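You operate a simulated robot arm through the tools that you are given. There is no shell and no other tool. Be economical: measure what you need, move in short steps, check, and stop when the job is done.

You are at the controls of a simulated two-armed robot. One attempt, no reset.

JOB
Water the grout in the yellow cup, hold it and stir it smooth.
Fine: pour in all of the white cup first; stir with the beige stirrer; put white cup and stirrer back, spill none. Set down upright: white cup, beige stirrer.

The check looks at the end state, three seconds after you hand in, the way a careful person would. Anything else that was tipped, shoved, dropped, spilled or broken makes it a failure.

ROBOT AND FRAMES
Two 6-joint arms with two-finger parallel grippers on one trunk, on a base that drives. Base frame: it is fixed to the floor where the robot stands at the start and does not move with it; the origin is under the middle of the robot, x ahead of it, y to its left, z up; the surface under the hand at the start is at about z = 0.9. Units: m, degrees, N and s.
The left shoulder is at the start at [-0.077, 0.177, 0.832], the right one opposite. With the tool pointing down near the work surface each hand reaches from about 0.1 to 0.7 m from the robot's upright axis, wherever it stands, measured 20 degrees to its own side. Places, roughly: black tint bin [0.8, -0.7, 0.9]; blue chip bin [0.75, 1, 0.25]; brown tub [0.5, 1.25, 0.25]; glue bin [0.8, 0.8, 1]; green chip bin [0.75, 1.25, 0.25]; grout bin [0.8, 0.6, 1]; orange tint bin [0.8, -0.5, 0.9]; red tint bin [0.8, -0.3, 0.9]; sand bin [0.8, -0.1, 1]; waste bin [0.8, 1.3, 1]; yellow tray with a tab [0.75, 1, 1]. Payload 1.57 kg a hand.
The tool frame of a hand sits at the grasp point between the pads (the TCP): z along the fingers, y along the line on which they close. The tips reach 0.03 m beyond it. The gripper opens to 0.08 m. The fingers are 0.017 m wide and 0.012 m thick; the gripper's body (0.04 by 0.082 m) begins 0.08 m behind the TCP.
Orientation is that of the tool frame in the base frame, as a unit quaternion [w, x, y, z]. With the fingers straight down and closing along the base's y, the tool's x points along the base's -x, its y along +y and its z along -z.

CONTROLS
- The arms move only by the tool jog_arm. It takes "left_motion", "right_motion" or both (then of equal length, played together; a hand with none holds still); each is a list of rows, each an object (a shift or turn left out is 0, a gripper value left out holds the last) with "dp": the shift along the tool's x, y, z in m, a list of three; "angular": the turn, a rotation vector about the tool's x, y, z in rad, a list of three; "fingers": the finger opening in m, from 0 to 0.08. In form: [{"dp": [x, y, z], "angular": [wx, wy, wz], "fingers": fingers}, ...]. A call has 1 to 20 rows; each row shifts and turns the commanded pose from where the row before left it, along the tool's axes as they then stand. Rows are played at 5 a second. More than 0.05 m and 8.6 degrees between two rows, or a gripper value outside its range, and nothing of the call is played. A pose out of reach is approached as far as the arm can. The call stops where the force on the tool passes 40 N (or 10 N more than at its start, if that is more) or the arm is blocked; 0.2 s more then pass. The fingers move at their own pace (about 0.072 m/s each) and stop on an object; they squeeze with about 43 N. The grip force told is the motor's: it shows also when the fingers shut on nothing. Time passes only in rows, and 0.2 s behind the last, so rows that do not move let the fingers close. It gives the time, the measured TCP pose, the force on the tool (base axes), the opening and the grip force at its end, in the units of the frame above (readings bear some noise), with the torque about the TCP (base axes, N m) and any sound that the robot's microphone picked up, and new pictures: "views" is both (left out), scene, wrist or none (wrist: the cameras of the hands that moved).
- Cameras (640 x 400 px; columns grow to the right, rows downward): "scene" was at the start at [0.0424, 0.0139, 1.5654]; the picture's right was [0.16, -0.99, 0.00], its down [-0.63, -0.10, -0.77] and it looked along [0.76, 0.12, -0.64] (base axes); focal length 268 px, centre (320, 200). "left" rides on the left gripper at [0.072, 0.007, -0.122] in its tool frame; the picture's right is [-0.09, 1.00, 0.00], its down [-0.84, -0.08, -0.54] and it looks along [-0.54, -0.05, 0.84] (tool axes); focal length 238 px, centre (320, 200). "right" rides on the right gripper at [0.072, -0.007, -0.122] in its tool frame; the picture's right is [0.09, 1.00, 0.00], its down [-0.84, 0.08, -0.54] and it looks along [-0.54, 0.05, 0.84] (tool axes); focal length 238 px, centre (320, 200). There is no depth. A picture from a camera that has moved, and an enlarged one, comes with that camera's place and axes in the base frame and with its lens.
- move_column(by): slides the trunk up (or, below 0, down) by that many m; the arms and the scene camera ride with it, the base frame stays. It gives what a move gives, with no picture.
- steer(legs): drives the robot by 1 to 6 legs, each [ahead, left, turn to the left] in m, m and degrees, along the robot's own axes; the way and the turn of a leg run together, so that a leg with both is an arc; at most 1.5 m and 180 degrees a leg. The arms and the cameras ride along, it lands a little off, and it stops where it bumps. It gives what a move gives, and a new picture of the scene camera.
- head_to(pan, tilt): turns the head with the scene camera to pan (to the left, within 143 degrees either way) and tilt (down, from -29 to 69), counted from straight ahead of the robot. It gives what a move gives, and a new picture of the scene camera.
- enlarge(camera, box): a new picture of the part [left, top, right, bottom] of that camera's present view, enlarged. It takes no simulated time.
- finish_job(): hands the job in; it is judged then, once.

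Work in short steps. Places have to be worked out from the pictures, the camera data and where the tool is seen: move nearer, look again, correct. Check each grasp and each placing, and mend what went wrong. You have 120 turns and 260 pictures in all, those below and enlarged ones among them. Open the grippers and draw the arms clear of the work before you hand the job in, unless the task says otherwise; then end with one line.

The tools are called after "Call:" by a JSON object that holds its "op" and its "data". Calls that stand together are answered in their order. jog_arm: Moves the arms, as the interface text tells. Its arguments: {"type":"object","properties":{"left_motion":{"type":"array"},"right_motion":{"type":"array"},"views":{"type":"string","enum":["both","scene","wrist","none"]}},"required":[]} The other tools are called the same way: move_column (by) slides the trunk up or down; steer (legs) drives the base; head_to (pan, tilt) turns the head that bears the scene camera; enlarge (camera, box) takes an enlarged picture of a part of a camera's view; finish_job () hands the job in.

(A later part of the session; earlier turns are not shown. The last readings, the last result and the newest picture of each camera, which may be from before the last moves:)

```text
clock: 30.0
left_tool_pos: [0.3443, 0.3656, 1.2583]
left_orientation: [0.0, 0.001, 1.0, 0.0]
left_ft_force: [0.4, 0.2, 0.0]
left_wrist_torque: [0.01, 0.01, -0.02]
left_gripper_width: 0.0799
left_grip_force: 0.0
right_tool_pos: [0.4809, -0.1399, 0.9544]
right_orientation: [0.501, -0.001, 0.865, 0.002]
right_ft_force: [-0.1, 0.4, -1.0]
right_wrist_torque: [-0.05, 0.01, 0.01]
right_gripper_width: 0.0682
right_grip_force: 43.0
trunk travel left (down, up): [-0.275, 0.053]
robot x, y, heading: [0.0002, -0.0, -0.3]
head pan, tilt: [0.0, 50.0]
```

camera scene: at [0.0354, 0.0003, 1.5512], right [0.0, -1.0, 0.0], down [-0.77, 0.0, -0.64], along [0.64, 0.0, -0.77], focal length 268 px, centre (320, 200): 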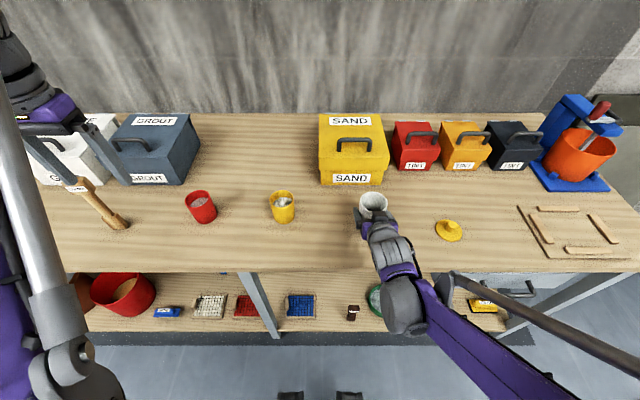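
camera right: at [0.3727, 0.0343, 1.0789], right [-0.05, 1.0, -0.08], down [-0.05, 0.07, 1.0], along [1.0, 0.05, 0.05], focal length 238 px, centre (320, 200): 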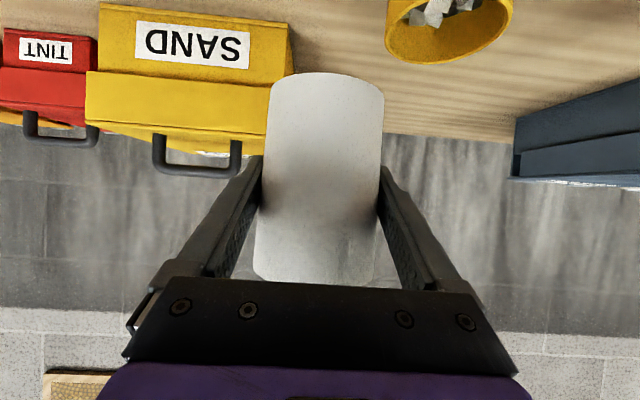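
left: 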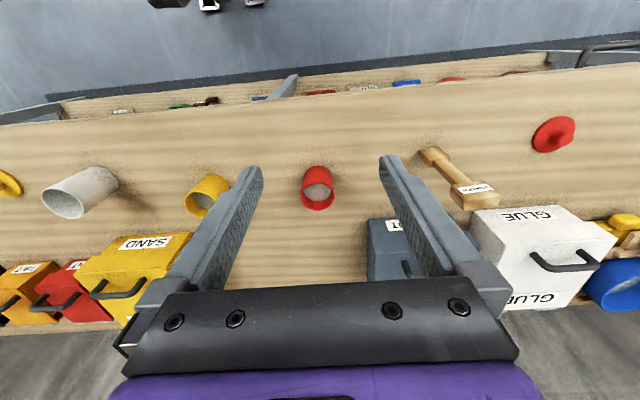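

No contact yet; lower in 1 mm steps.

Call:
{"op": "jog_arm", "data": {"right_motion": [{"dp": [0.0009, 0, 0.0005]}, {}, {}], "views": "none"}}

Call:
{"op": "jog_arm", "data": {"right_motion": [{"dp": [0.0009, 0, 0.0005]}, {}, {}], "views": "wrist"}}

```text
clock: 30.8
left_tool_pos: [0.3446, 0.366, 1.2579]
left_orientation: [-0.001, 0.001, 1.0, 0.0]
left_ft_force: [-0.1, 0.1, 0.6]
left_wrist_torque: [0.02, 0.0, 0.0]
left_gripper_width: 0.0803
left_grip_force: 0.0
right_tool_pos: [0.4806, -0.1405, 0.9549]
right_orientation: [0.502, 0.0, 0.865, 0.001]
right_ft_force: [0.6, 0.9, 9.2]
right_wrist_torque: [-0.2, 0.0, -0.01]
right_gripper_width: 0.0685
right_grip_force: 42.8
trunk travel left (down, up): [-0.275, 0.053]
robot x, y, heading: [-0.0025, -0.0019, 0.1]
head pan, tilt: [0.0, 50.0]
```

```text
clock: 31.6
left_tool_pos: [0.3419, 0.3648, 1.2595]
left_orientation: [0.001, 0.0, 1.0, 0.0]
left_ft_force: [-0.3, -0.8, 0.4]
left_wrist_torque: [0.0, 0.0, -0.01]
left_gripper_width: 0.0799
left_grip_force: 0.0
right_tool_pos: [0.479, -0.1397, 0.9542]
right_orientation: [0.502, 0.0, 0.865, 0.001]
right_ft_force: [6.1, -3.5, 28.0]
right_wrist_torque: [-0.28, -0.15, 0.03]
right_gripper_width: 0.0682
right_grip_force: 42.7
trunk travel left (down, up): [-0.275, 0.053]
robot x, y, heading: [0.0009, 0.0002, -0.1]
head pan, tilt: [0.0, 50.0]
camera right: at [0.3371, -0.1472, 0.9518], right [-0.05, 1.0, -0.08], down [-0.06, 0.08, 1.0], along [1.0, 0.05, 0.05], focal length 238 px, centre (320, 200)
```

right: 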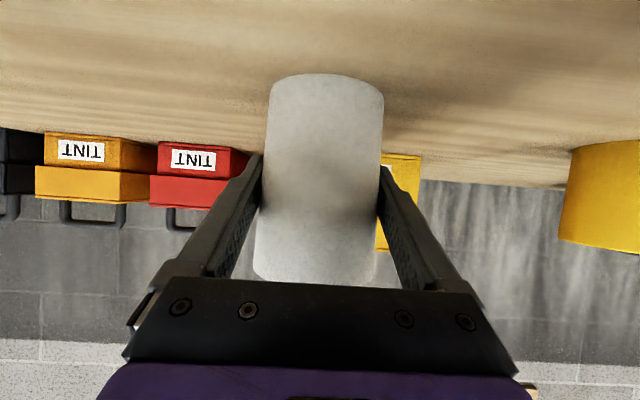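

The cup is on the table (28 N). I ease back 1 mm, open, and retreat along the fingers.

Call:
{"op": "jog_arm", "data": {"right_motion": [{"dp": [-0.0008, 0, -0.0005]}, {"fingers": 0.072}, {"fingers": 0.08}, {"fingers": 0.08}, {"dp": [0, 0, -0.015]}, {"dp": [0, 0, -0.025]}, {"dp": [0, 0, -0.03]}, {"dp": [0, 0, -0.03]}, {"dp": [0, 0, -0.03]}, {}]}}

Call:
{"op": "enlarge", "data": {"camera": "scene", "box": [240, 160, 400, 260]}}

```text
clock: 33.8
left_tool_pos: [0.3449, 0.3659, 1.2575]
left_orientation: [0.0, -0.001, 1.0, 0.0]
left_ft_force: [0.2, 0.0, 0.0]
left_wrist_torque: [0.02, 0.01, 0.02]
left_gripper_width: 0.0801
left_grip_force: 0.0
right_tool_pos: [0.3658, -0.1396, 1.0183]
right_orientation: [0.501, -0.001, 0.865, 0.001]
right_ft_force: [-0.2, 0.4, 1.4]
right_wrist_torque: [-0.05, 0.0, 0.04]
right_gripper_width: 0.08
right_grip_force: 0.1
trunk travel left (down, up): [-0.275, 0.053]
robot x, y, heading: [-0.0013, 0.0024, -0.0]
head pan, tilt: [0.0, 50.0]
camera scene: at [0.0365, 0.0005, 1.5512], right [0.0, -1.0, 0.0], down [-0.77, 0.0, -0.64], along [0.64, 0.0, -0.77], focal length 268 px, centre (320, 200)
camera right: at [0.224, -0.1466, 1.0162], right [-0.05, 1.0, -0.08], down [-0.05, 0.08, 1.0], along [1.0, 0.05, 0.05], focal length 238 px, centre (320, 200)
```

scene: 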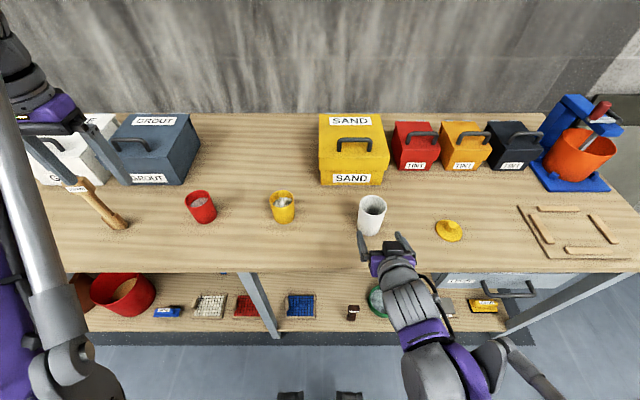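
right: 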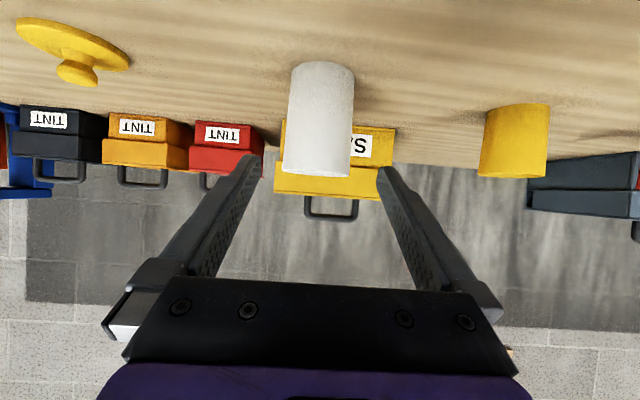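

```text
4.00 times, centred on (320, 210) of scene
camera zoom: at [0.0365, 0.0005, 1.5512], right [0.0, -1.0, 0.0], down [-0.77, 0.0, -0.64], along [0.64, 0.0, -0.77], focal length 1072 px, centre (320, 160)
```

zoom: 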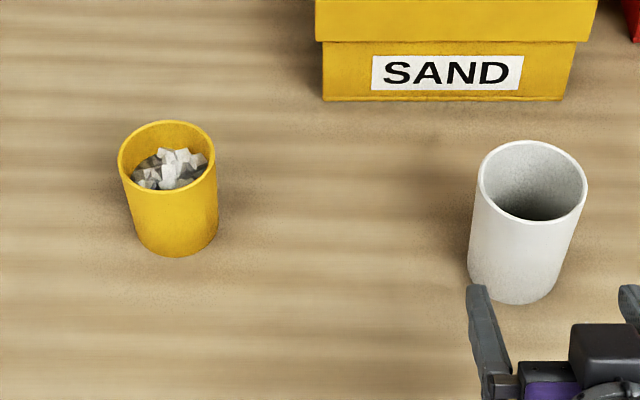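

White cup is back upright in place and the yellow cup holds wet lumps. Now the stirrer: I move the left hand to y ≈ 0.60, still high, to see it closely.

Call:
{"op": "jog_arm", "data": {"left_motion": [{"dp": [0, 0.039, 0]}, {"dp": [0, 0.039, 0]}, {"dp": [0, 0.039, 0]}, {"dp": [0, 0.039, 0]}, {"dp": [0, 0.039, 0]}, {"dp": [0, 0.039, 0]}, {}]}}

Call:
{"op": "enlarge", "data": {"camera": "left", "box": [240, 120, 400, 260]}}

Call:
{"op": "enlarge", "data": {"camera": "scene", "box": [40, 150, 140, 240]}}

```text
clock: 35.4
left_tool_pos: [0.332, 0.5769, 1.2403]
left_orientation: [0.0, 0.0, 1.0, 0.001]
left_ft_force: [-0.2, -0.5, -0.8]
left_wrist_torque: [-0.02, 0.02, 0.02]
left_gripper_width: 0.08
left_grip_force: 0.0
left hand out of reach, approached as far as the arm can: row 5, 6
right_tool_pos: [0.3676, -0.1398, 1.018]
right_orientation: [0.501, 0.001, 0.865, 0.0]
right_ft_force: [-0.9, -0.1, -0.3]
right_wrist_torque: [0.01, 0.0, 0.0]
right_gripper_width: 0.0799
right_grip_force: 0.0
trunk travel left (down, up): [-0.275, 0.053]
robot x, y, heading: [-0.0003, -0.0027, 0.0]
head pan, tilt: [0.0, 50.0]
camera scene: at [0.0356, -0.0002, 1.5512], right [0.0, -1.0, 0.0], down [-0.77, 0.0, -0.64], along [0.64, 0.0, -0.77], focal length 268 px, centre (320, 200)
camera left: at [0.2591, 0.5821, 1.3607], right [0.09, 1.0, 0.0], down [0.84, -0.08, 0.54], along [0.54, -0.05, -0.84], focal length 238 px, centre (320, 200)
```

scene: 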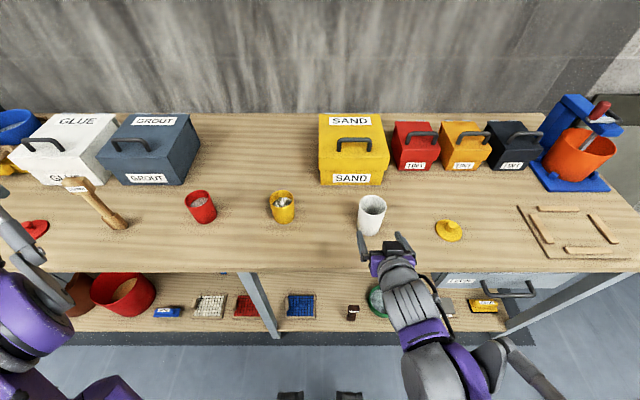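
left: 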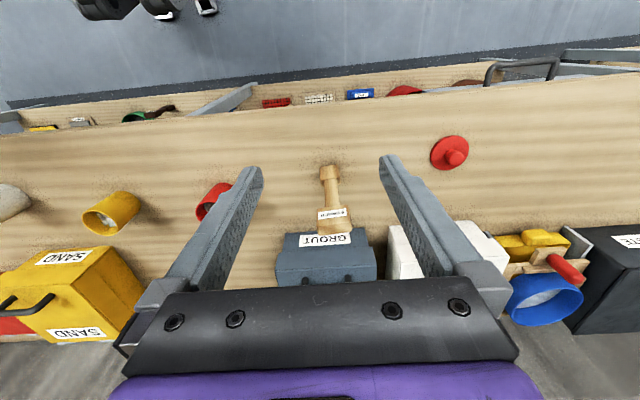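

```text
2.86 times, centred on (320, 190) of left
camera zoom: at [0.2591, 0.5821, 1.3607], right [0.09, 1.0, 0.0], down [0.84, -0.08, 0.54], along [0.54, -0.05, -0.84], focal length 681 px, centre (320, 229)
```

zoom: 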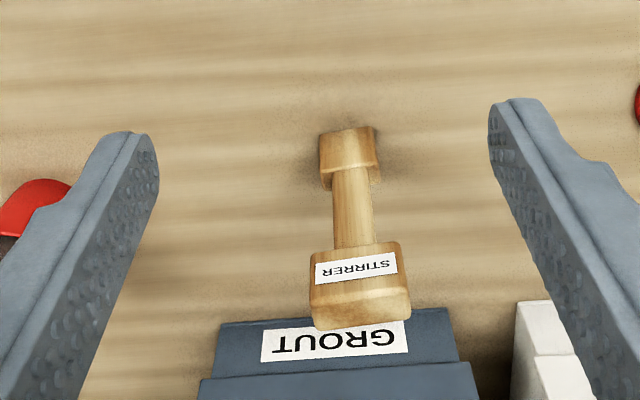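

```text
4.44 times, centred on (90, 195) of scene
camera zoom: at [0.0356, -0.0002, 1.5512], right [0.0, -1.0, 0.0], down [-0.77, 0.0, -0.64], along [0.64, 0.0, -0.77], focal length 1191 px, centre (1342, 222)
```

zoom: 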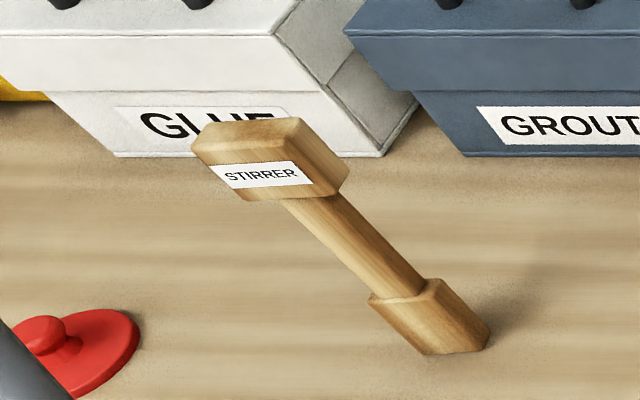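

The stirrer is just beyond comfortable left reach. I drive the base 0.18 m to the left; both hands are clear of everything.

Call:
{"op": "steer", "data": {"legs": [[0, 0.18, 0]]}}

```text
clock: 37.6
left_tool_pos: [0.3319, 0.7565, 1.2412]
left_orientation: [0.001, 0.001, 1.0, 0.0]
left_ft_force: [0.9, 0.8, 0.1]
left_wrist_torque: [-0.01, 0.0, 0.01]
left_gripper_width: 0.0799
left_grip_force: 0.1
right_tool_pos: [0.3654, 0.0395, 1.0169]
right_orientation: [0.501, 0.001, 0.865, 0.001]
right_ft_force: [-0.1, 0.4, -0.3]
right_wrist_torque: [-0.02, 0.01, 0.01]
right_gripper_width: 0.0802
right_grip_force: 0.0
trunk travel left (down, up): [-0.275, 0.053]
robot x, y, heading: [0.0001, 0.1789, 0.1]
head pan, tilt: [0.0, 50.0]
camera scene: at [0.0356, 0.1807, 1.5512], right [0.0, -1.0, 0.0], down [-0.77, 0.0, -0.64], along [0.64, 0.0, -0.77], focal length 268 px, centre (320, 200)
```

scene: 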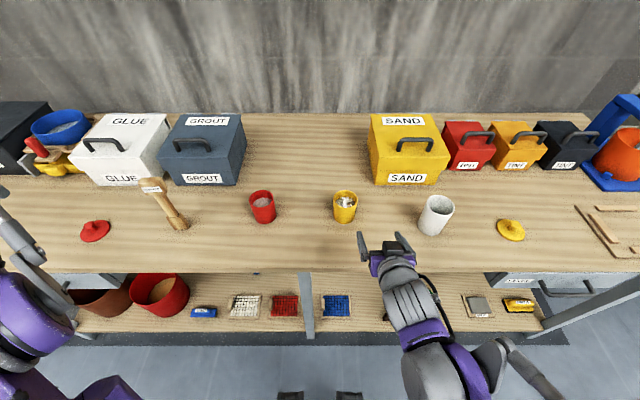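

From here both cups and the stirrer are in reach. I bring the left hand above the stirrer for a closer view.

Call:
{"op": "jog_arm", "data": {"left_motion": [{"dp": [-0.0167, -0.0285, 0]}, {"dp": [-0.0167, -0.0285, 0]}, {"dp": [-0.0167, -0.0285, 0]}, {"dp": [-0.0167, -0.0285, 0]}, {"dp": [-0.0167, -0.0285, 0]}, {"dp": [-0.0167, -0.0285, 0]}, {}], "views": "wrist"}}

Call:
{"op": "enlarge", "data": {"camera": "left", "box": [240, 80, 400, 180]}}

Call:
{"op": "enlarge", "data": {"camera": "scene", "box": [120, 160, 220, 240]}}

```text
clock: 39.2
left_tool_pos: [0.4347, 0.5859, 1.239]
left_orientation: [0.0, 0.002, 1.0, 0.0]
left_ft_force: [1.1, -0.5, 0.1]
left_wrist_torque: [-0.01, 0.04, 0.01]
left_gripper_width: 0.0801
left_grip_force: 0.1
right_tool_pos: [0.3655, 0.0406, 1.0185]
right_orientation: [0.502, 0.0, 0.865, 0.001]
right_ft_force: [0.8, 0.6, 0.2]
right_wrist_torque: [0.02, 0.0, -0.01]
right_gripper_width: 0.0797
right_grip_force: 0.0
trunk travel left (down, up): [-0.275, 0.053]
robot x, y, heading: [0.0027, 0.1797, 0.2]
head pan, tilt: [0.0, 50.0]
camera left: at [0.3622, 0.5915, 1.3598], right [0.09, 1.0, 0.0], down [0.84, -0.08, 0.54], along [0.54, -0.05, -0.84], focal length 238 px, centre (320, 200)
```

left: 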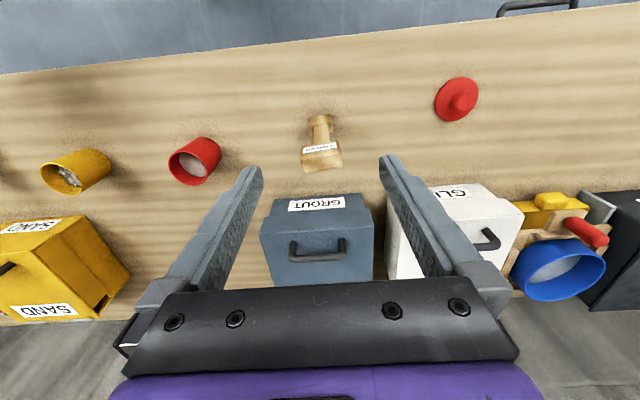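

```text
4.00 times, centred on (320, 130) of left
camera zoom: at [0.3622, 0.5915, 1.3598], right [0.09, 1.0, 0.0], down [0.84, -0.08, 0.54], along [0.54, -0.05, -0.84], focal length 953 px, centre (320, 480)
```

zoom: 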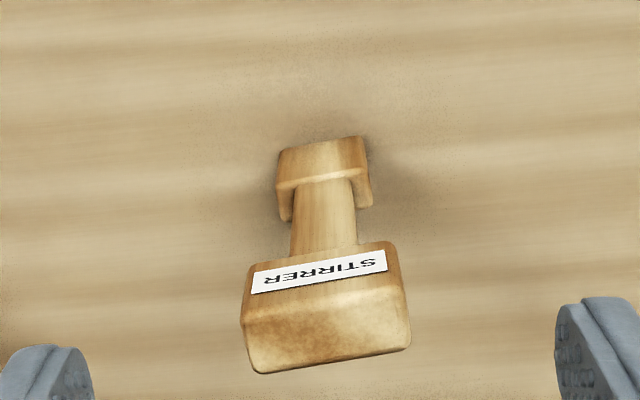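

```text
5.00 times, centred on (170, 200) of scene
camera zoom: at [0.0353, 0.1812, 1.5512], right [0.0, -1.0, 0.0], down [-0.77, 0.0, -0.64], along [0.64, 0.0, -0.77], focal length 1340 px, centre (1070, 200)
```

zoom: 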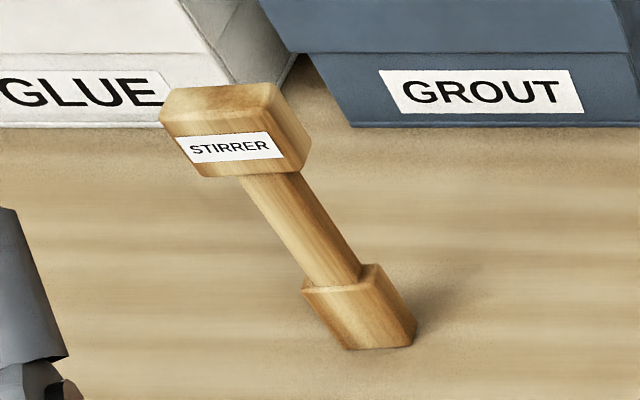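

The stirrer is about 0.195 m tall at (0.479, 0.582): head 0.05 × 0.021 m at z 1.055–1.095, paddle foot 0.04 × 0.016 × 0.057. I go above the head with a ~4° yaw and descend partly.

Call:
{"op": "jog_arm", "data": {"left_motion": [{"dp": [-0.022, -0.002, 0], "angular": [0, 0, -0.06]}, {"dp": [-0.022, -0.002, 0]}, {"dp": [0, 0, 0.03]}, {"dp": [0, 0, 0.03]}, {"dp": [0, 0, 0.02]}, {}], "views": "wrist"}}

Call:
{"op": "enlarge", "data": {"camera": "scene", "box": [110, 130, 230, 240]}}

```text
clock: 40.6
left_tool_pos: [0.4645, 0.5763, 1.1478]
left_orientation: [0.0, -0.029, 1.0, 0.0]
left_ft_force: [-0.2, -0.7, -0.3]
left_wrist_torque: [0.01, -0.01, 0.02]
left_gripper_width: 0.0799
left_grip_force: 0.1
left hand out of reach, approached as far as the arm can: row 1, 2
right_tool_pos: [0.365, 0.0384, 1.0174]
right_orientation: [0.501, 0.002, 0.865, 0.0]
right_ft_force: [0.3, 0.0, -0.1]
right_wrist_torque: [0.0, 0.03, 0.02]
right_gripper_width: 0.08
right_grip_force: 0.0
trunk travel left (down, up): [-0.275, 0.053]
robot x, y, heading: [-0.0049, 0.1807, 0.2]
head pan, tilt: [0.0, 50.0]
camera left: at [0.3921, 0.5777, 1.2683], right [0.03, 1.0, 0.0], down [0.84, -0.03, 0.54], along [0.54, -0.02, -0.84], focal length 238 px, centre (320, 200)
```

left: 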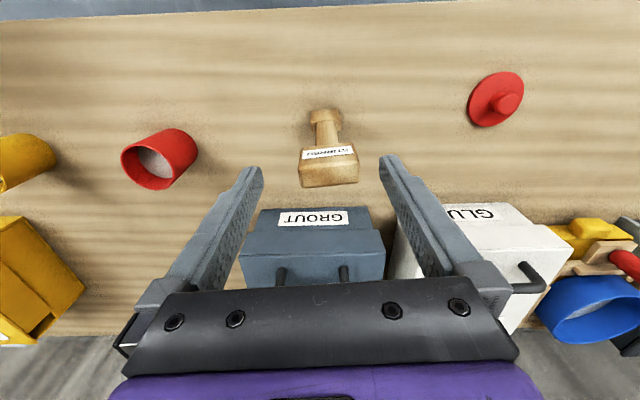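

```text
3.64 times, centred on (170, 185) of scene
camera zoom: at [0.0356, 0.1806, 1.5512], right [0.0, -1.0, 0.0], down [-0.77, 0.0, -0.64], along [0.64, 0.0, -0.77], focal length 975 px, centre (866, 254)
```

zoom: 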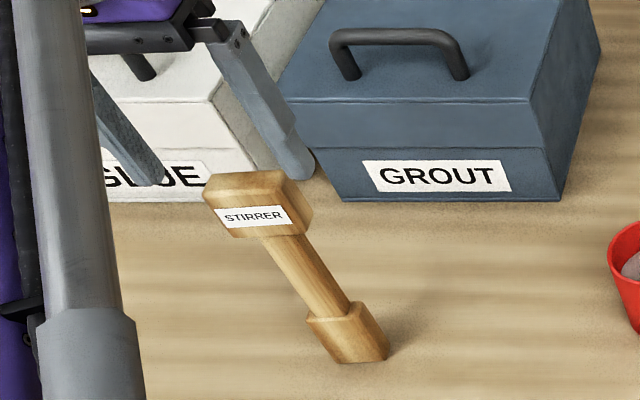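

The head stands at (0.4795, 0.582), the hand at (0.4645, 0.576). Lower down the reach grows, so I descend a bit and shift forward.

Call:
{"op": "jog_arm", "data": {"left_motion": [{"dp": [0, 0.0046, 0.014]}, {"dp": [0, 0, 0.014]}, {"dp": [-0.0074, 0, 0]}, {"dp": [-0.0074, 0, 0]}, {}], "views": "wrist"}}

Call:
{"op": "enlarge", "data": {"camera": "scene", "box": [110, 130, 230, 240]}}

```text
clock: 41.9
left_tool_pos: [0.4793, 0.5832, 1.1193]
left_orientation: [0.0, -0.029, 1.0, 0.0]
left_ft_force: [-0.3, -0.5, -0.6]
left_wrist_torque: [0.01, 0.04, -0.01]
left_gripper_width: 0.0802
left_grip_force: 0.0
right_tool_pos: [0.3648, 0.0407, 1.0171]
right_orientation: [0.5, 0.001, 0.866, 0.0]
right_ft_force: [-0.4, 0.3, 0.5]
right_wrist_torque: [0.0, -0.03, 0.02]
right_gripper_width: 0.0802
right_grip_force: 0.1
trunk travel left (down, up): [-0.275, 0.053]
robot x, y, heading: [0.0041, 0.1818, 0.0]
head pan, tilt: [0.0, 50.0]
camera left: at [0.4071, 0.5848, 1.2405], right [0.03, 1.0, 0.0], down [0.84, -0.03, 0.54], along [0.54, -0.02, -0.84], focal length 238 px, centre (320, 200)
```

left: 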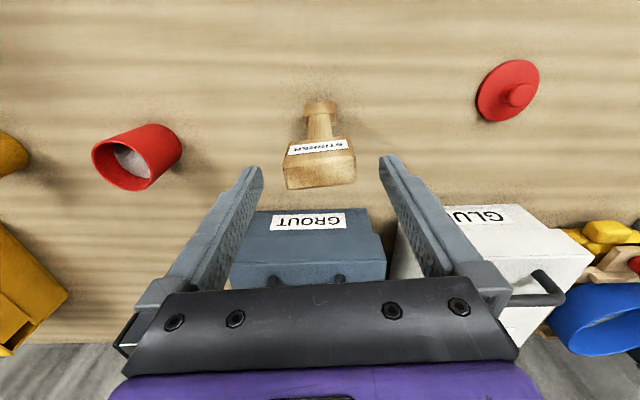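

```text
3.64 times, centred on (170, 185) of scene
camera zoom: at [0.0354, 0.1805, 1.5512], right [0.0, -1.0, 0.0], down [-0.77, 0.0, -0.64], along [0.64, 0.0, -0.77], focal length 975 px, centre (866, 254)
```

zoom: 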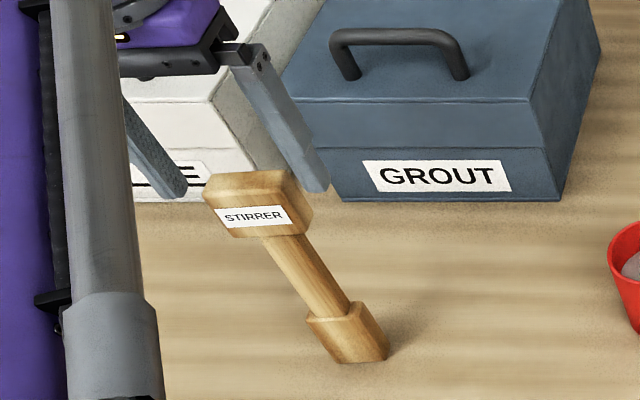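

Head is centred between the fingers, about 4 mm further ahead. I shift and descend to z ≈ 1.072.

Call:
{"op": "jog_arm", "data": {"left_motion": [{"dp": [-0.004, -0.001, 0.012]}, {"dp": [0, 0, 0.012]}, {"dp": [0, 0, 0.012]}, {"dp": [0, 0, 0.011]}, {}], "views": "wrist"}}

Call:
{"op": "enlarge", "data": {"camera": "scene", "box": [110, 130, 230, 240]}}

```text
clock: 43.0
left_tool_pos: [0.4841, 0.5815, 1.0725]
left_orientation: [0.0, -0.028, 1.0, 0.0]
left_ft_force: [0.3, 0.7, -0.5]
left_wrist_torque: [0.03, 0.01, -0.01]
left_gripper_width: 0.0799
left_grip_force: 0.1
right_tool_pos: [0.367, 0.0395, 1.0173]
right_orientation: [0.501, 0.001, 0.865, 0.0]
right_ft_force: [0.3, -0.5, 0.5]
right_wrist_torque: [0.02, 0.0, 0.01]
right_gripper_width: 0.08
right_grip_force: 0.0
trunk travel left (down, up): [-0.275, 0.053]
robot x, y, heading: [-0.0, 0.1817, -0.1]
head pan, tilt: [0.0, 50.0]
camera left: at [0.4109, 0.5833, 1.1931], right [0.03, 1.0, 0.0], down [0.84, -0.03, 0.54], along [0.54, -0.02, -0.84], focal length 238 px, centre (320, 200)
```

left: 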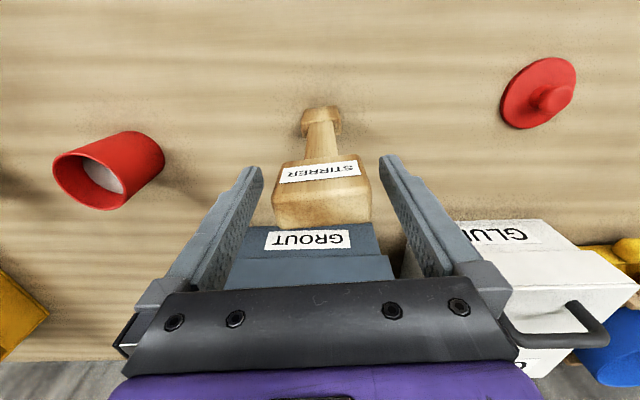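

```text
3.64 times, centred on (170, 185) of scene
camera zoom: at [0.0356, 0.1805, 1.5512], right [0.0, -1.0, 0.0], down [-0.77, 0.0, -0.64], along [0.64, 0.0, -0.77], focal length 975 px, centre (866, 254)
```

zoom: 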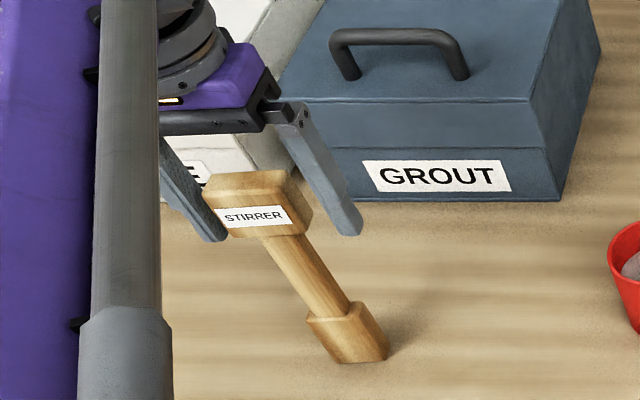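

The fingers straddle the head; it is rotated about 4° more than the tool. I yaw to match and close gently.

Call:
{"op": "jog_arm", "data": {"left_motion": [{"angular": [0, 0, -0.07]}, {}, {"fingers": 0.07}, {"fingers": 0.06}, {"fingers": 0.054}, {"fingers": 0.05}, {"fingers": 0.046}, {"fingers": 0.042}, {"fingers": 0.03}, {"fingers": 0.03}], "views": "wrist"}}

Call:
{"op": "enlarge", "data": {"camera": "scene", "box": [110, 130, 230, 240]}}

```text
clock: 45.2
left_tool_pos: [0.4849, 0.582, 1.073]
left_orientation: [0.0, -0.063, 0.998, 0.001]
left_ft_force: [-0.4, 0.1, 1.1]
left_wrist_torque: [0.03, 0.0, -0.05]
left_gripper_width: 0.0492
left_grip_force: 42.4
right_tool_pos: [0.3658, 0.0394, 1.0171]
right_orientation: [0.5, 0.002, 0.866, 0.0]
right_ft_force: [-0.4, 0.7, -0.5]
right_wrist_torque: [-0.01, -0.03, -0.06]
right_gripper_width: 0.0802
right_grip_force: 0.1
trunk travel left (down, up): [-0.275, 0.053]
robot x, y, heading: [0.0011, 0.1792, -0.2]
head pan, tilt: [0.0, 50.0]
camera left: at [0.411, 0.5783, 1.1929], right [-0.04, 1.0, 0.0], down [0.84, 0.03, 0.54], along [0.54, 0.02, -0.84], focal length 238 px, centre (320, 200)
```

left: 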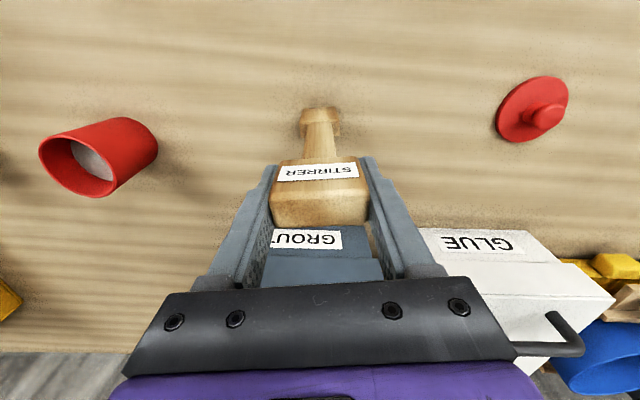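

```text
3.64 times, centred on (170, 185) of scene
camera zoom: at [0.0356, 0.1805, 1.5512], right [0.0, -1.0, 0.0], down [-0.77, 0.0, -0.64], along [0.64, 0.0, -0.77], focal length 975 px, centre (866, 254)
```

zoom: 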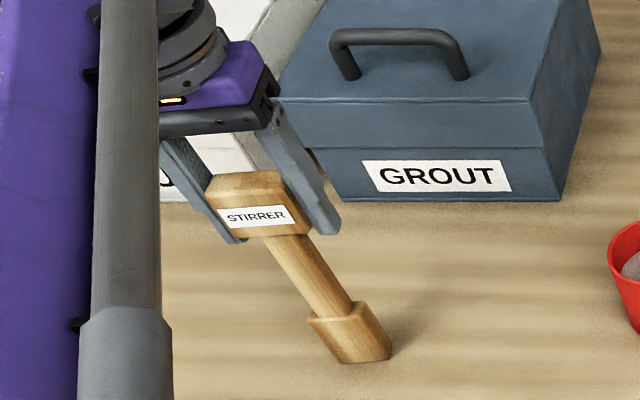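

Stirrer gripped (0.049 m). I lift it straight, then up and inward, staying within reach.

Call:
{"op": "jog_arm", "data": {"left_motion": [{"dp": [0, 0, -0.01]}, {"dp": [0, 0, -0.015]}, {"dp": [0, 0, -0.015]}, {"dp": [0.0104, -0.0188, -0.018]}, {"dp": [0.0104, -0.0188, -0.018]}, {"dp": [0.0104, -0.0188, -0.018]}, {"dp": [0.0104, -0.0188, -0.018]}, {"dp": [0.0104, -0.0188, -0.018]}, {}]}}

```text
clock: 47.2
left_tool_pos: [0.4464, 0.4832, 1.2027]
left_orientation: [0.0, -0.064, 0.998, 0.0]
left_ft_force: [0.6, -0.4, -0.8]
left_wrist_torque: [-0.01, 0.01, -0.05]
left_gripper_width: 0.0494
left_grip_force: 42.9
right_tool_pos: [0.3677, 0.0396, 1.0176]
right_orientation: [0.501, 0.001, 0.866, -0.001]
right_ft_force: [-0.3, 0.2, -0.8]
right_wrist_torque: [0.0, 0.02, 0.0]
right_gripper_width: 0.0802
right_grip_force: 0.0
trunk travel left (down, up): [-0.275, 0.053]
robot x, y, heading: [-0.0007, 0.1797, -0.2]
head pan, tilt: [0.0, 50.0]
camera scene: at [0.0359, 0.1811, 1.5512], right [0.0, -1.0, 0.0], down [-0.77, 0.0, -0.64], along [0.64, 0.0, -0.77], focal length 268 px, centre (320, 200)
camera left: at [0.3734, 0.4799, 1.3227], right [-0.04, 1.0, 0.0], down [0.84, 0.03, 0.54], along [0.54, 0.02, -0.84], focal length 238 px, centre (320, 200)
```

scene: 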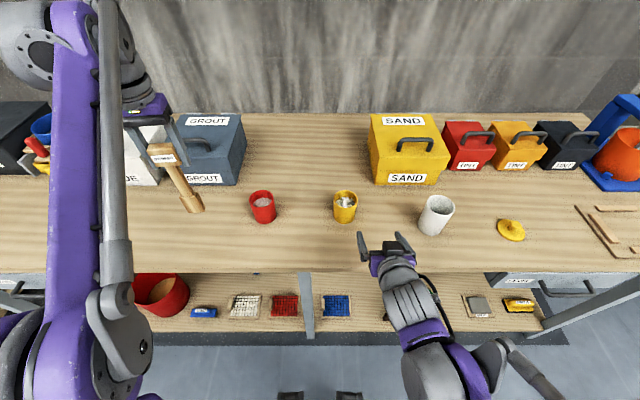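
left: 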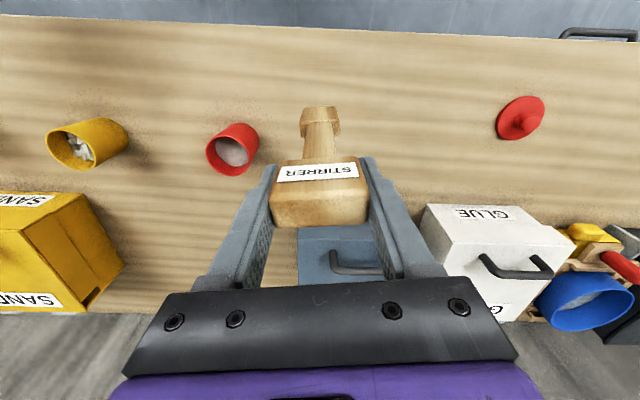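

Stirrer held rigidly. Now I locate the yellow cup precisely for the right hand.

Call:
{"op": "enlarge", "data": {"camera": "scene", "box": [300, 160, 400, 240]}}

Call:
{"op": "jog_arm", "data": {"right_motion": [{"dp": [0, 0.0225, 0]}, {"dp": [0, 0.0225, 0]}, {"dp": [-0.004, 0.0225, 0.0157]}, {"dp": [-0.004, 0, 0.0157]}, {"dp": [-0.004, 0, 0.0157]}, {}], "views": "wrist"}}

```text
5.00 times, centred on (350, 200) of scene
camera zoom: at [0.0359, 0.1811, 1.5512], right [0.0, -1.0, 0.0], down [-0.77, 0.0, -0.64], along [0.64, 0.0, -0.77], focal length 1340 px, centre (170, 200)
```

zoom: 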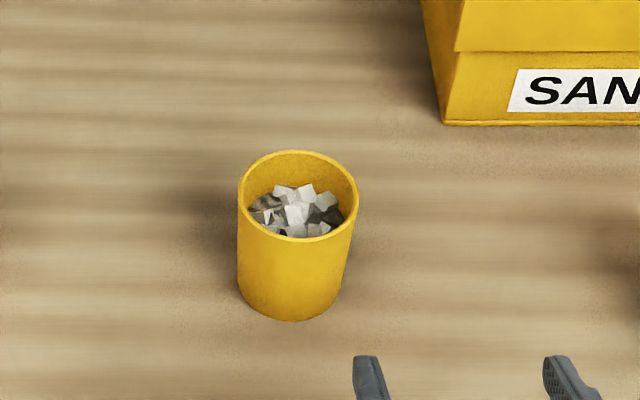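

```text
clock: 48.6
left_tool_pos: [0.4454, 0.4814, 1.2019]
left_orientation: [0.0, -0.064, 0.998, 0.0]
left_ft_force: [-0.2, -0.3, 0.0]
left_wrist_torque: [-0.02, 0.0, 0.0]
left_gripper_width: 0.0493
left_grip_force: 42.6
right_tool_pos: [0.4144, 0.1074, 1.0045]
right_orientation: [0.5, 0.001, 0.866, 0.0]
right_ft_force: [1.2, 0.7, -0.2]
right_wrist_torque: [0.02, 0.01, 0.04]
right_gripper_width: 0.0802
right_grip_force: 0.0
trunk travel left (down, up): [-0.275, 0.053]
robot x, y, heading: [0.0011, 0.1797, -0.3]
head pan, tilt: [0.0, 50.0]
camera right: at [0.2718, 0.1012, 1.0033], right [-0.04, 1.0, -0.08], down [-0.05, 0.08, 1.0], along [1.0, 0.05, 0.05], focal length 238 px, centre (320, 200)
```

right: 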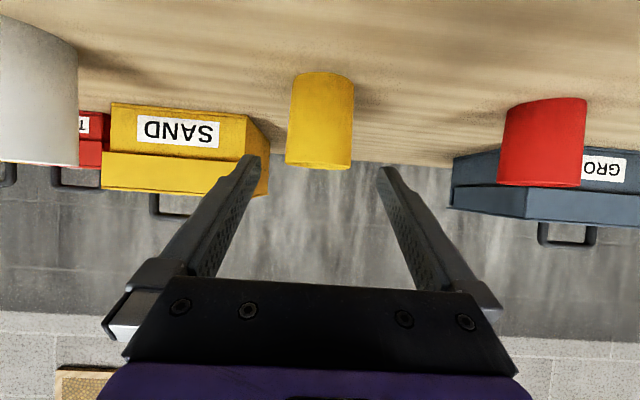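

Yellow cup is centred (y ≈ 0.109). I advance 0.118 m along the fingers to straddle it.

Call:
{"op": "jog_arm", "data": {"right_motion": [{"dp": [0, 0.0015, 0.02]}, {"dp": [0, 0, 0.025]}, {"dp": [0, 0, 0.025]}, {"dp": [0, 0, 0.025]}, {"dp": [0, 0, 0.023]}, {}], "views": "wrist"}}

Call:
{"op": "enlarge", "data": {"camera": "scene", "box": [290, 160, 390, 240]}}

```text
clock: 50.0
left_tool_pos: [0.446, 0.4831, 1.203]
left_orientation: [0.0, -0.064, 0.998, 0.0]
left_ft_force: [0.0, -0.5, -0.6]
left_wrist_torque: [0.0, 0.04, -0.01]
left_gripper_width: 0.0493
left_grip_force: 43.0
right_tool_pos: [0.515, 0.1077, 0.9466]
right_orientation: [0.501, 0.001, 0.866, 0.001]
right_ft_force: [-0.5, 0.4, -0.5]
right_wrist_torque: [-0.02, -0.02, 0.0]
right_gripper_width: 0.0798
right_grip_force: 0.0
trunk travel left (down, up): [-0.275, 0.053]
robot x, y, heading: [0.001, 0.1805, -0.1]
head pan, tilt: [0.0, 50.0]
camera right: at [0.3728, 0.1019, 0.9456], right [-0.04, 1.0, -0.08], down [-0.05, 0.08, 1.0], along [1.0, 0.05, 0.05], focal length 238 px, centre (320, 200)
```

right: 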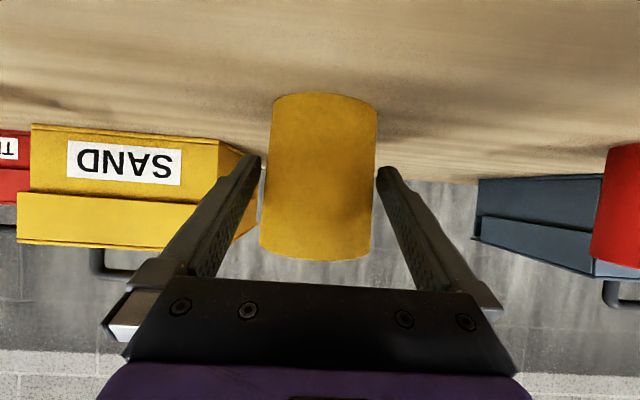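

```text
5.00 times, centred on (340, 200) of scene
camera zoom: at [0.0351, 0.1805, 1.5512], right [0.0, -1.0, 0.0], down [-0.77, 0.0, -0.64], along [0.64, 0.0, -0.77], focal length 1340 px, centre (220, 200)
```

zoom: 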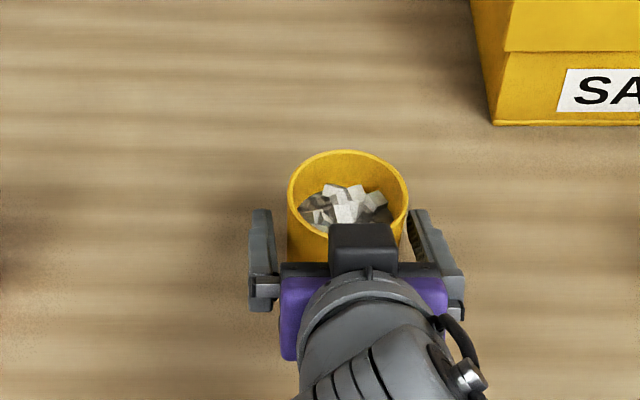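

Well centred. Close on the yellow cup.

Call:
{"op": "jog_arm", "data": {"right_motion": [{"fingers": 0.072}, {"fingers": 0.066}, {"fingers": 0.06}, {"fingers": 0.05}, {"fingers": 0.05}], "views": "wrist"}}

Call:
{"op": "enlarge", "data": {"camera": "scene", "box": [290, 160, 390, 240]}}

```text
clock: 51.2
left_tool_pos: [0.4452, 0.4822, 1.2034]
left_orientation: [0.001, -0.064, 0.998, 0.0]
left_ft_force: [0.7, -0.4, -0.3]
left_wrist_torque: [-0.03, -0.02, 0.0]
left_gripper_width: 0.0491
left_grip_force: 43.2
right_tool_pos: [0.5151, 0.1081, 0.9462]
right_orientation: [0.501, 0.002, 0.866, 0.0]
right_ft_force: [1.3, -0.4, -0.4]
right_wrist_torque: [-0.07, -0.02, 0.0]
right_gripper_width: 0.065
right_grip_force: 42.5
trunk travel left (down, up): [-0.275, 0.053]
robot x, y, heading: [-0.0001, 0.181, -0.1]
head pan, tilt: [0.0, 50.0]
camera right: at [0.373, 0.1019, 0.9457], right [-0.04, 1.0, -0.08], down [-0.05, 0.08, 1.0], along [1.0, 0.05, 0.05], focal length 238 px, centre (320, 200)
```

right: 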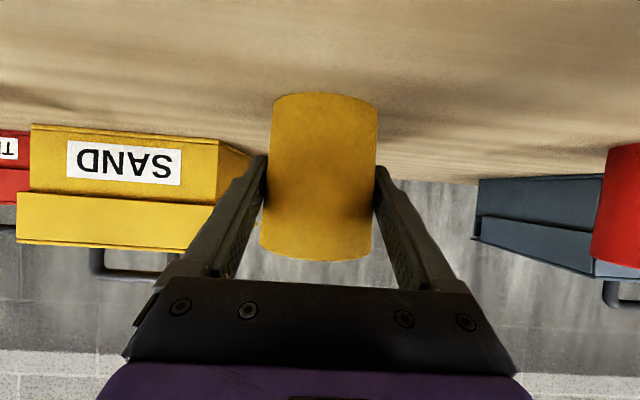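

```text
5.00 times, centred on (340, 200) of scene
camera zoom: at [0.0357, 0.1805, 1.5512], right [0.0, -1.0, 0.0], down [-0.77, 0.0, -0.64], along [0.64, 0.0, -0.77], focal length 1340 px, centre (220, 200)
```

zoom: 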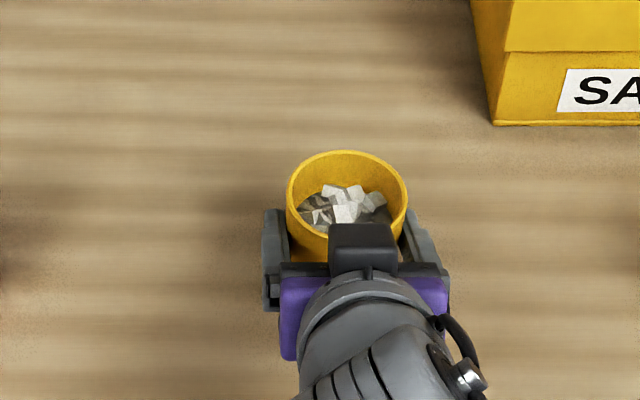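

Cup gripped at (0.517, 0.108). The left arm can't reach that far at the height needed to enter the cup, so I lift the held cup 1.5 cm and bring it a little nearer and left.

Call:
{"op": "jog_arm", "data": {"right_motion": [{"dp": [-0.0065, 0, -0.00375]}, {"dp": [-0.0065, 0, -0.00375]}, {"dp": [0.003, 0.006, -0.0055]}, {"dp": [0.005, 0.011, -0.0097]}, {"dp": [0.005, 0.011, -0.0097]}, {"dp": [0.005, 0.011, -0.0097]}, {"dp": [0.005, 0.011, -0.0097]}, {"dp": [0.003, 0.01, -0.0045]}, {}, {}]}}

Call:
{"op": "enlarge", "data": {"camera": "scene", "box": [280, 160, 380, 240]}}

```text
clock: 53.5
left_tool_pos: [0.4462, 0.4827, 1.2022]
left_orientation: [0.001, -0.064, 0.998, 0.001]
left_ft_force: [0.0, -0.3, -1.0]
left_wrist_torque: [-0.01, 0.02, 0.02]
left_gripper_width: 0.0493
left_grip_force: 43.0
right_tool_pos: [0.4584, 0.1685, 0.9634]
right_orientation: [0.501, 0.002, 0.866, 0.0]
right_ft_force: [1.3, 0.1, -1.9]
right_wrist_torque: [-0.01, 0.04, -0.01]
right_gripper_width: 0.0653
right_grip_force: 43.0
trunk travel left (down, up): [-0.275, 0.053]
robot x, y, heading: [0.0012, 0.1811, -0.2]
head pan, tilt: [0.0, 50.0]
camera scene: at [0.0358, 0.1807, 1.5512], right [0.0, -1.0, 0.0], down [-0.77, 0.0, -0.64], along [0.64, 0.0, -0.77], focal length 268 px, centre (320, 200)
camera right: at [0.3166, 0.1625, 0.9618], right [-0.04, 1.0, -0.08], down [-0.05, 0.08, 1.0], along [1.0, 0.05, 0.05], focal length 238 px, centre (320, 200)
```

scene: 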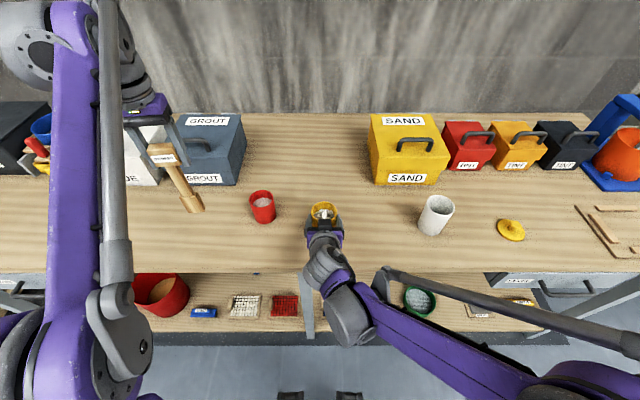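
right: 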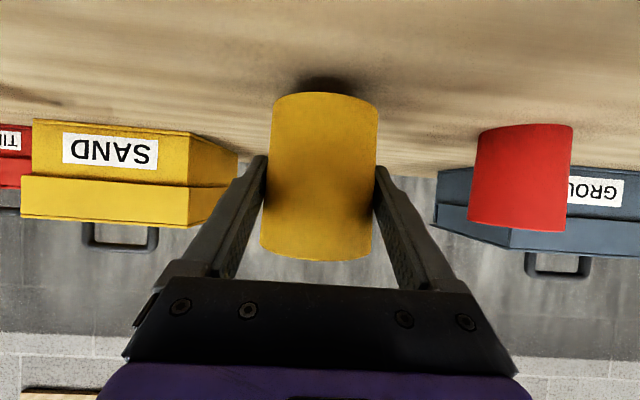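

```text
5.00 times, centred on (330, 200) of scene
camera zoom: at [0.0358, 0.1807, 1.5512], right [0.0, -1.0, 0.0], down [-0.77, 0.0, -0.64], along [0.64, 0.0, -0.77], focal length 1340 px, centre (270, 200)
```

zoom: 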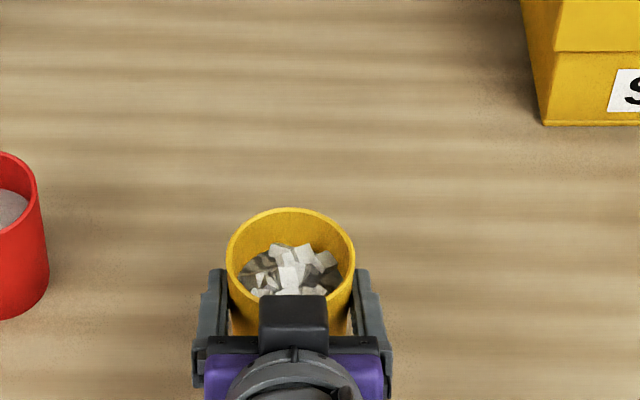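

Cup held level at (0.461, 0.169), rim ≈ 0.998. I move the stirrer above it at the same height, paddle bottom about 3 cm above the rim.

Call:
{"op": "jog_arm", "data": {"left_motion": [{"dp": [0.002, -0.0308, 0]}, {"dp": [0.002, -0.0353, 0]}, {"dp": [0.002, -0.0353, 0]}, {"dp": [0.002, -0.0353, 0]}, {"dp": [0.002, -0.0353, 0]}, {"dp": [0.002, -0.0353, 0]}, {"dp": [0.002, -0.0353, 0]}, {"dp": [0.002, -0.0353, 0]}, {"dp": [0.0023, -0.0353, 0]}, {}, {}]}}

Call:
{"op": "enlarge", "data": {"camera": "scene", "box": [260, 140, 400, 240]}}

Call:
{"op": "enlarge", "data": {"camera": "left", "box": [240, 40, 400, 240]}}

```text
clock: 55.9
left_tool_pos: [0.4659, 0.1678, 1.2035]
left_orientation: [0.0, -0.063, 0.998, 0.0]
left_ft_force: [0.7, -0.3, -1.2]
left_wrist_torque: [0.02, 0.01, 0.01]
left_gripper_width: 0.0492
left_grip_force: 42.9
right_tool_pos: [0.4586, 0.1675, 0.9636]
right_orientation: [0.5, 0.001, 0.866, 0.001]
right_ft_force: [-0.4, 0.5, -1.6]
right_wrist_torque: [-0.04, 0.0, -0.01]
right_gripper_width: 0.0651
right_grip_force: 42.5
trunk travel left (down, up): [-0.275, 0.053]
robot x, y, heading: [0.0011, 0.1798, -0.2]
head pan, tilt: [0.0, 50.0]
camera scene: at [0.036, 0.1802, 1.5512], right [0.0, -1.0, 0.0], down [-0.77, 0.0, -0.64], along [0.64, 0.0, -0.77], focal length 268 px, centre (320, 200)
camera left: at [0.3945, 0.1651, 1.323], right [-0.04, 1.0, 0.0], down [0.84, 0.03, 0.54], along [0.54, 0.02, -0.84], focal length 238 px, centre (320, 200)
```

scene: 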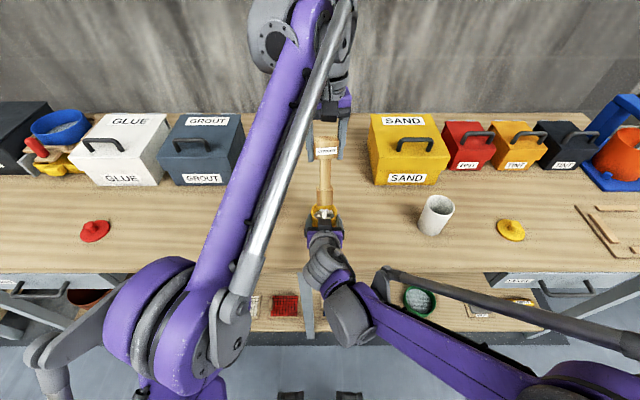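
left: 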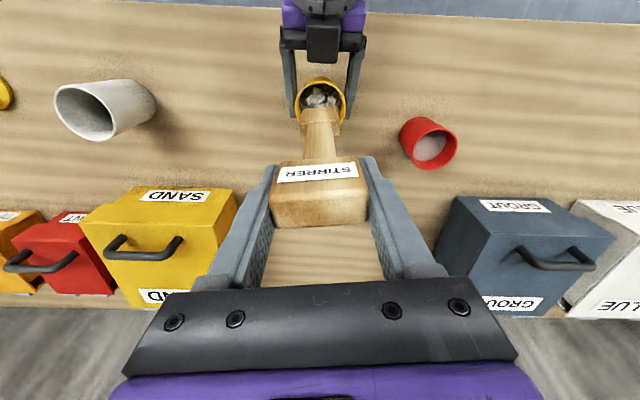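

```text
4.00 times, centred on (330, 190) of scene
camera zoom: at [0.036, 0.1802, 1.5512], right [0.0, -1.0, 0.0], down [-0.77, 0.0, -0.64], along [0.64, 0.0, -0.77], focal length 1072 px, centre (280, 240)
```

zoom: 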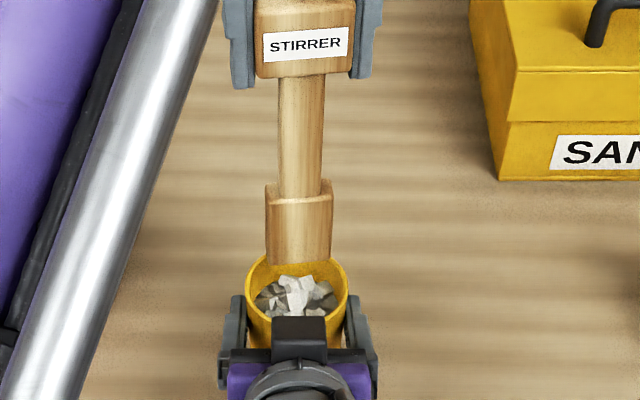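

```text
2.00 times, centred on (320, 140) of left
camera zoom: at [0.3945, 0.1651, 1.323], right [-0.04, 1.0, 0.0], down [0.84, 0.03, 0.54], along [0.54, 0.02, -0.84], focal length 477 px, centre (320, 320)
```

zoom: 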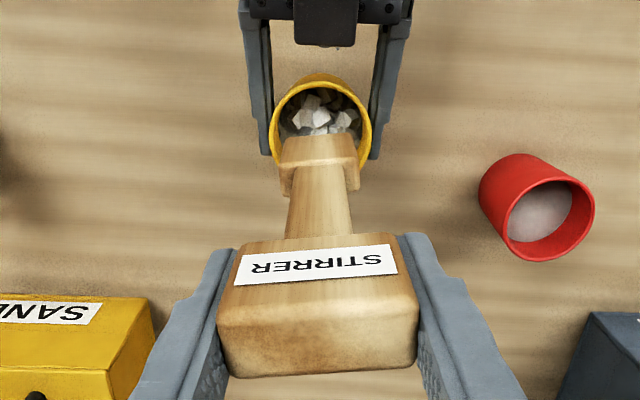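

Paddle is over the cup (paddle centre ≈ (0.463, 0.169), cup ≈ (0.461, 0.169)). I lower it gradually to just above the rim level and into the cup.

Call:
{"op": "jog_arm", "data": {"left_motion": [{"dp": [0.002, 0, 0.015]}, {"dp": [0, 0, 0.015]}, {"dp": [0, 0, 0.012]}, {"dp": [0, 0, 0.012]}, {}], "views": "wrist"}}

Call:
{"op": "enlarge", "data": {"camera": "scene", "box": [260, 140, 400, 240]}}

Call:
{"op": "enlarge", "data": {"camera": "left", "box": [240, 40, 400, 240]}}

```text
clock: 57.0
left_tool_pos: [0.4654, 0.1678, 1.1504]
left_orientation: [0.0, -0.064, 0.998, 0.0]
left_ft_force: [0.4, -0.1, -0.2]
left_wrist_torque: [0.02, 0.0, -0.02]
left_gripper_width: 0.0492
left_grip_force: 43.2
right_tool_pos: [0.4596, 0.1687, 0.9633]
right_orientation: [0.501, 0.0, 0.866, 0.001]
right_ft_force: [0.0, 0.2, -1.1]
right_wrist_torque: [-0.01, 0.03, 0.01]
right_gripper_width: 0.065
right_grip_force: 43.2
trunk travel left (down, up): [-0.275, 0.053]
robot x, y, heading: [-0.0015, 0.181, 0.0]
head pan, tilt: [0.0, 50.0]
camera left: at [0.3928, 0.1655, 1.2701], right [-0.04, 1.0, 0.0], down [0.84, 0.03, 0.54], along [0.54, 0.02, -0.84], focal length 238 px, centre (320, 200)
```

left: 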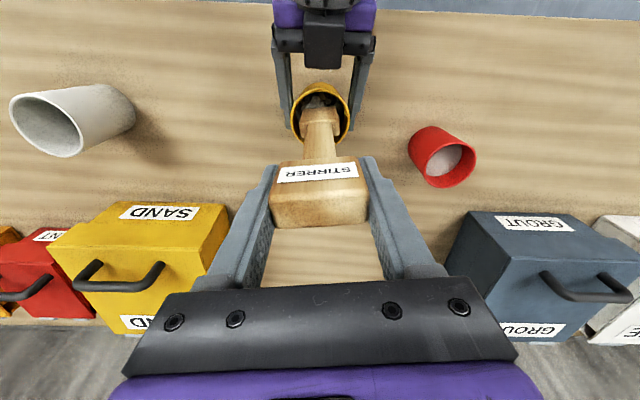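

```text
4.00 times, centred on (330, 190) of scene
camera zoom: at [0.0359, 0.1806, 1.5512], right [0.0, -1.0, 0.0], down [-0.77, 0.0, -0.64], along [0.64, 0.0, -0.77], focal length 1072 px, centre (280, 240)
```

zoom: 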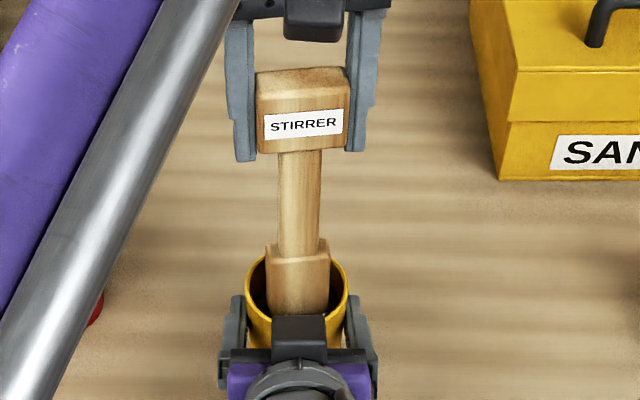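

```text
2.00 times, centred on (320, 140) of left
camera zoom: at [0.3928, 0.1655, 1.2701], right [-0.04, 1.0, 0.0], down [0.84, 0.03, 0.54], along [0.54, 0.02, -0.84], focal length 477 px, centre (320, 320)
```

zoom: 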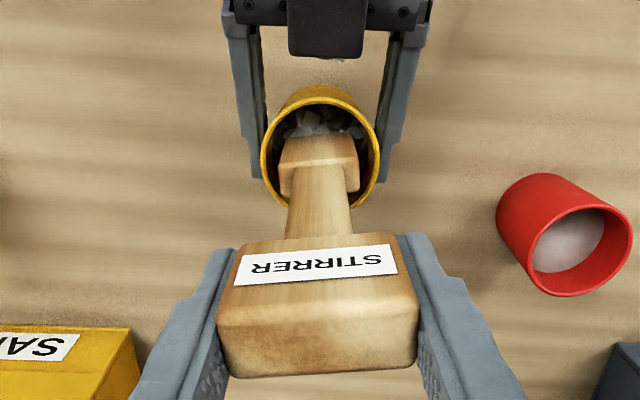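

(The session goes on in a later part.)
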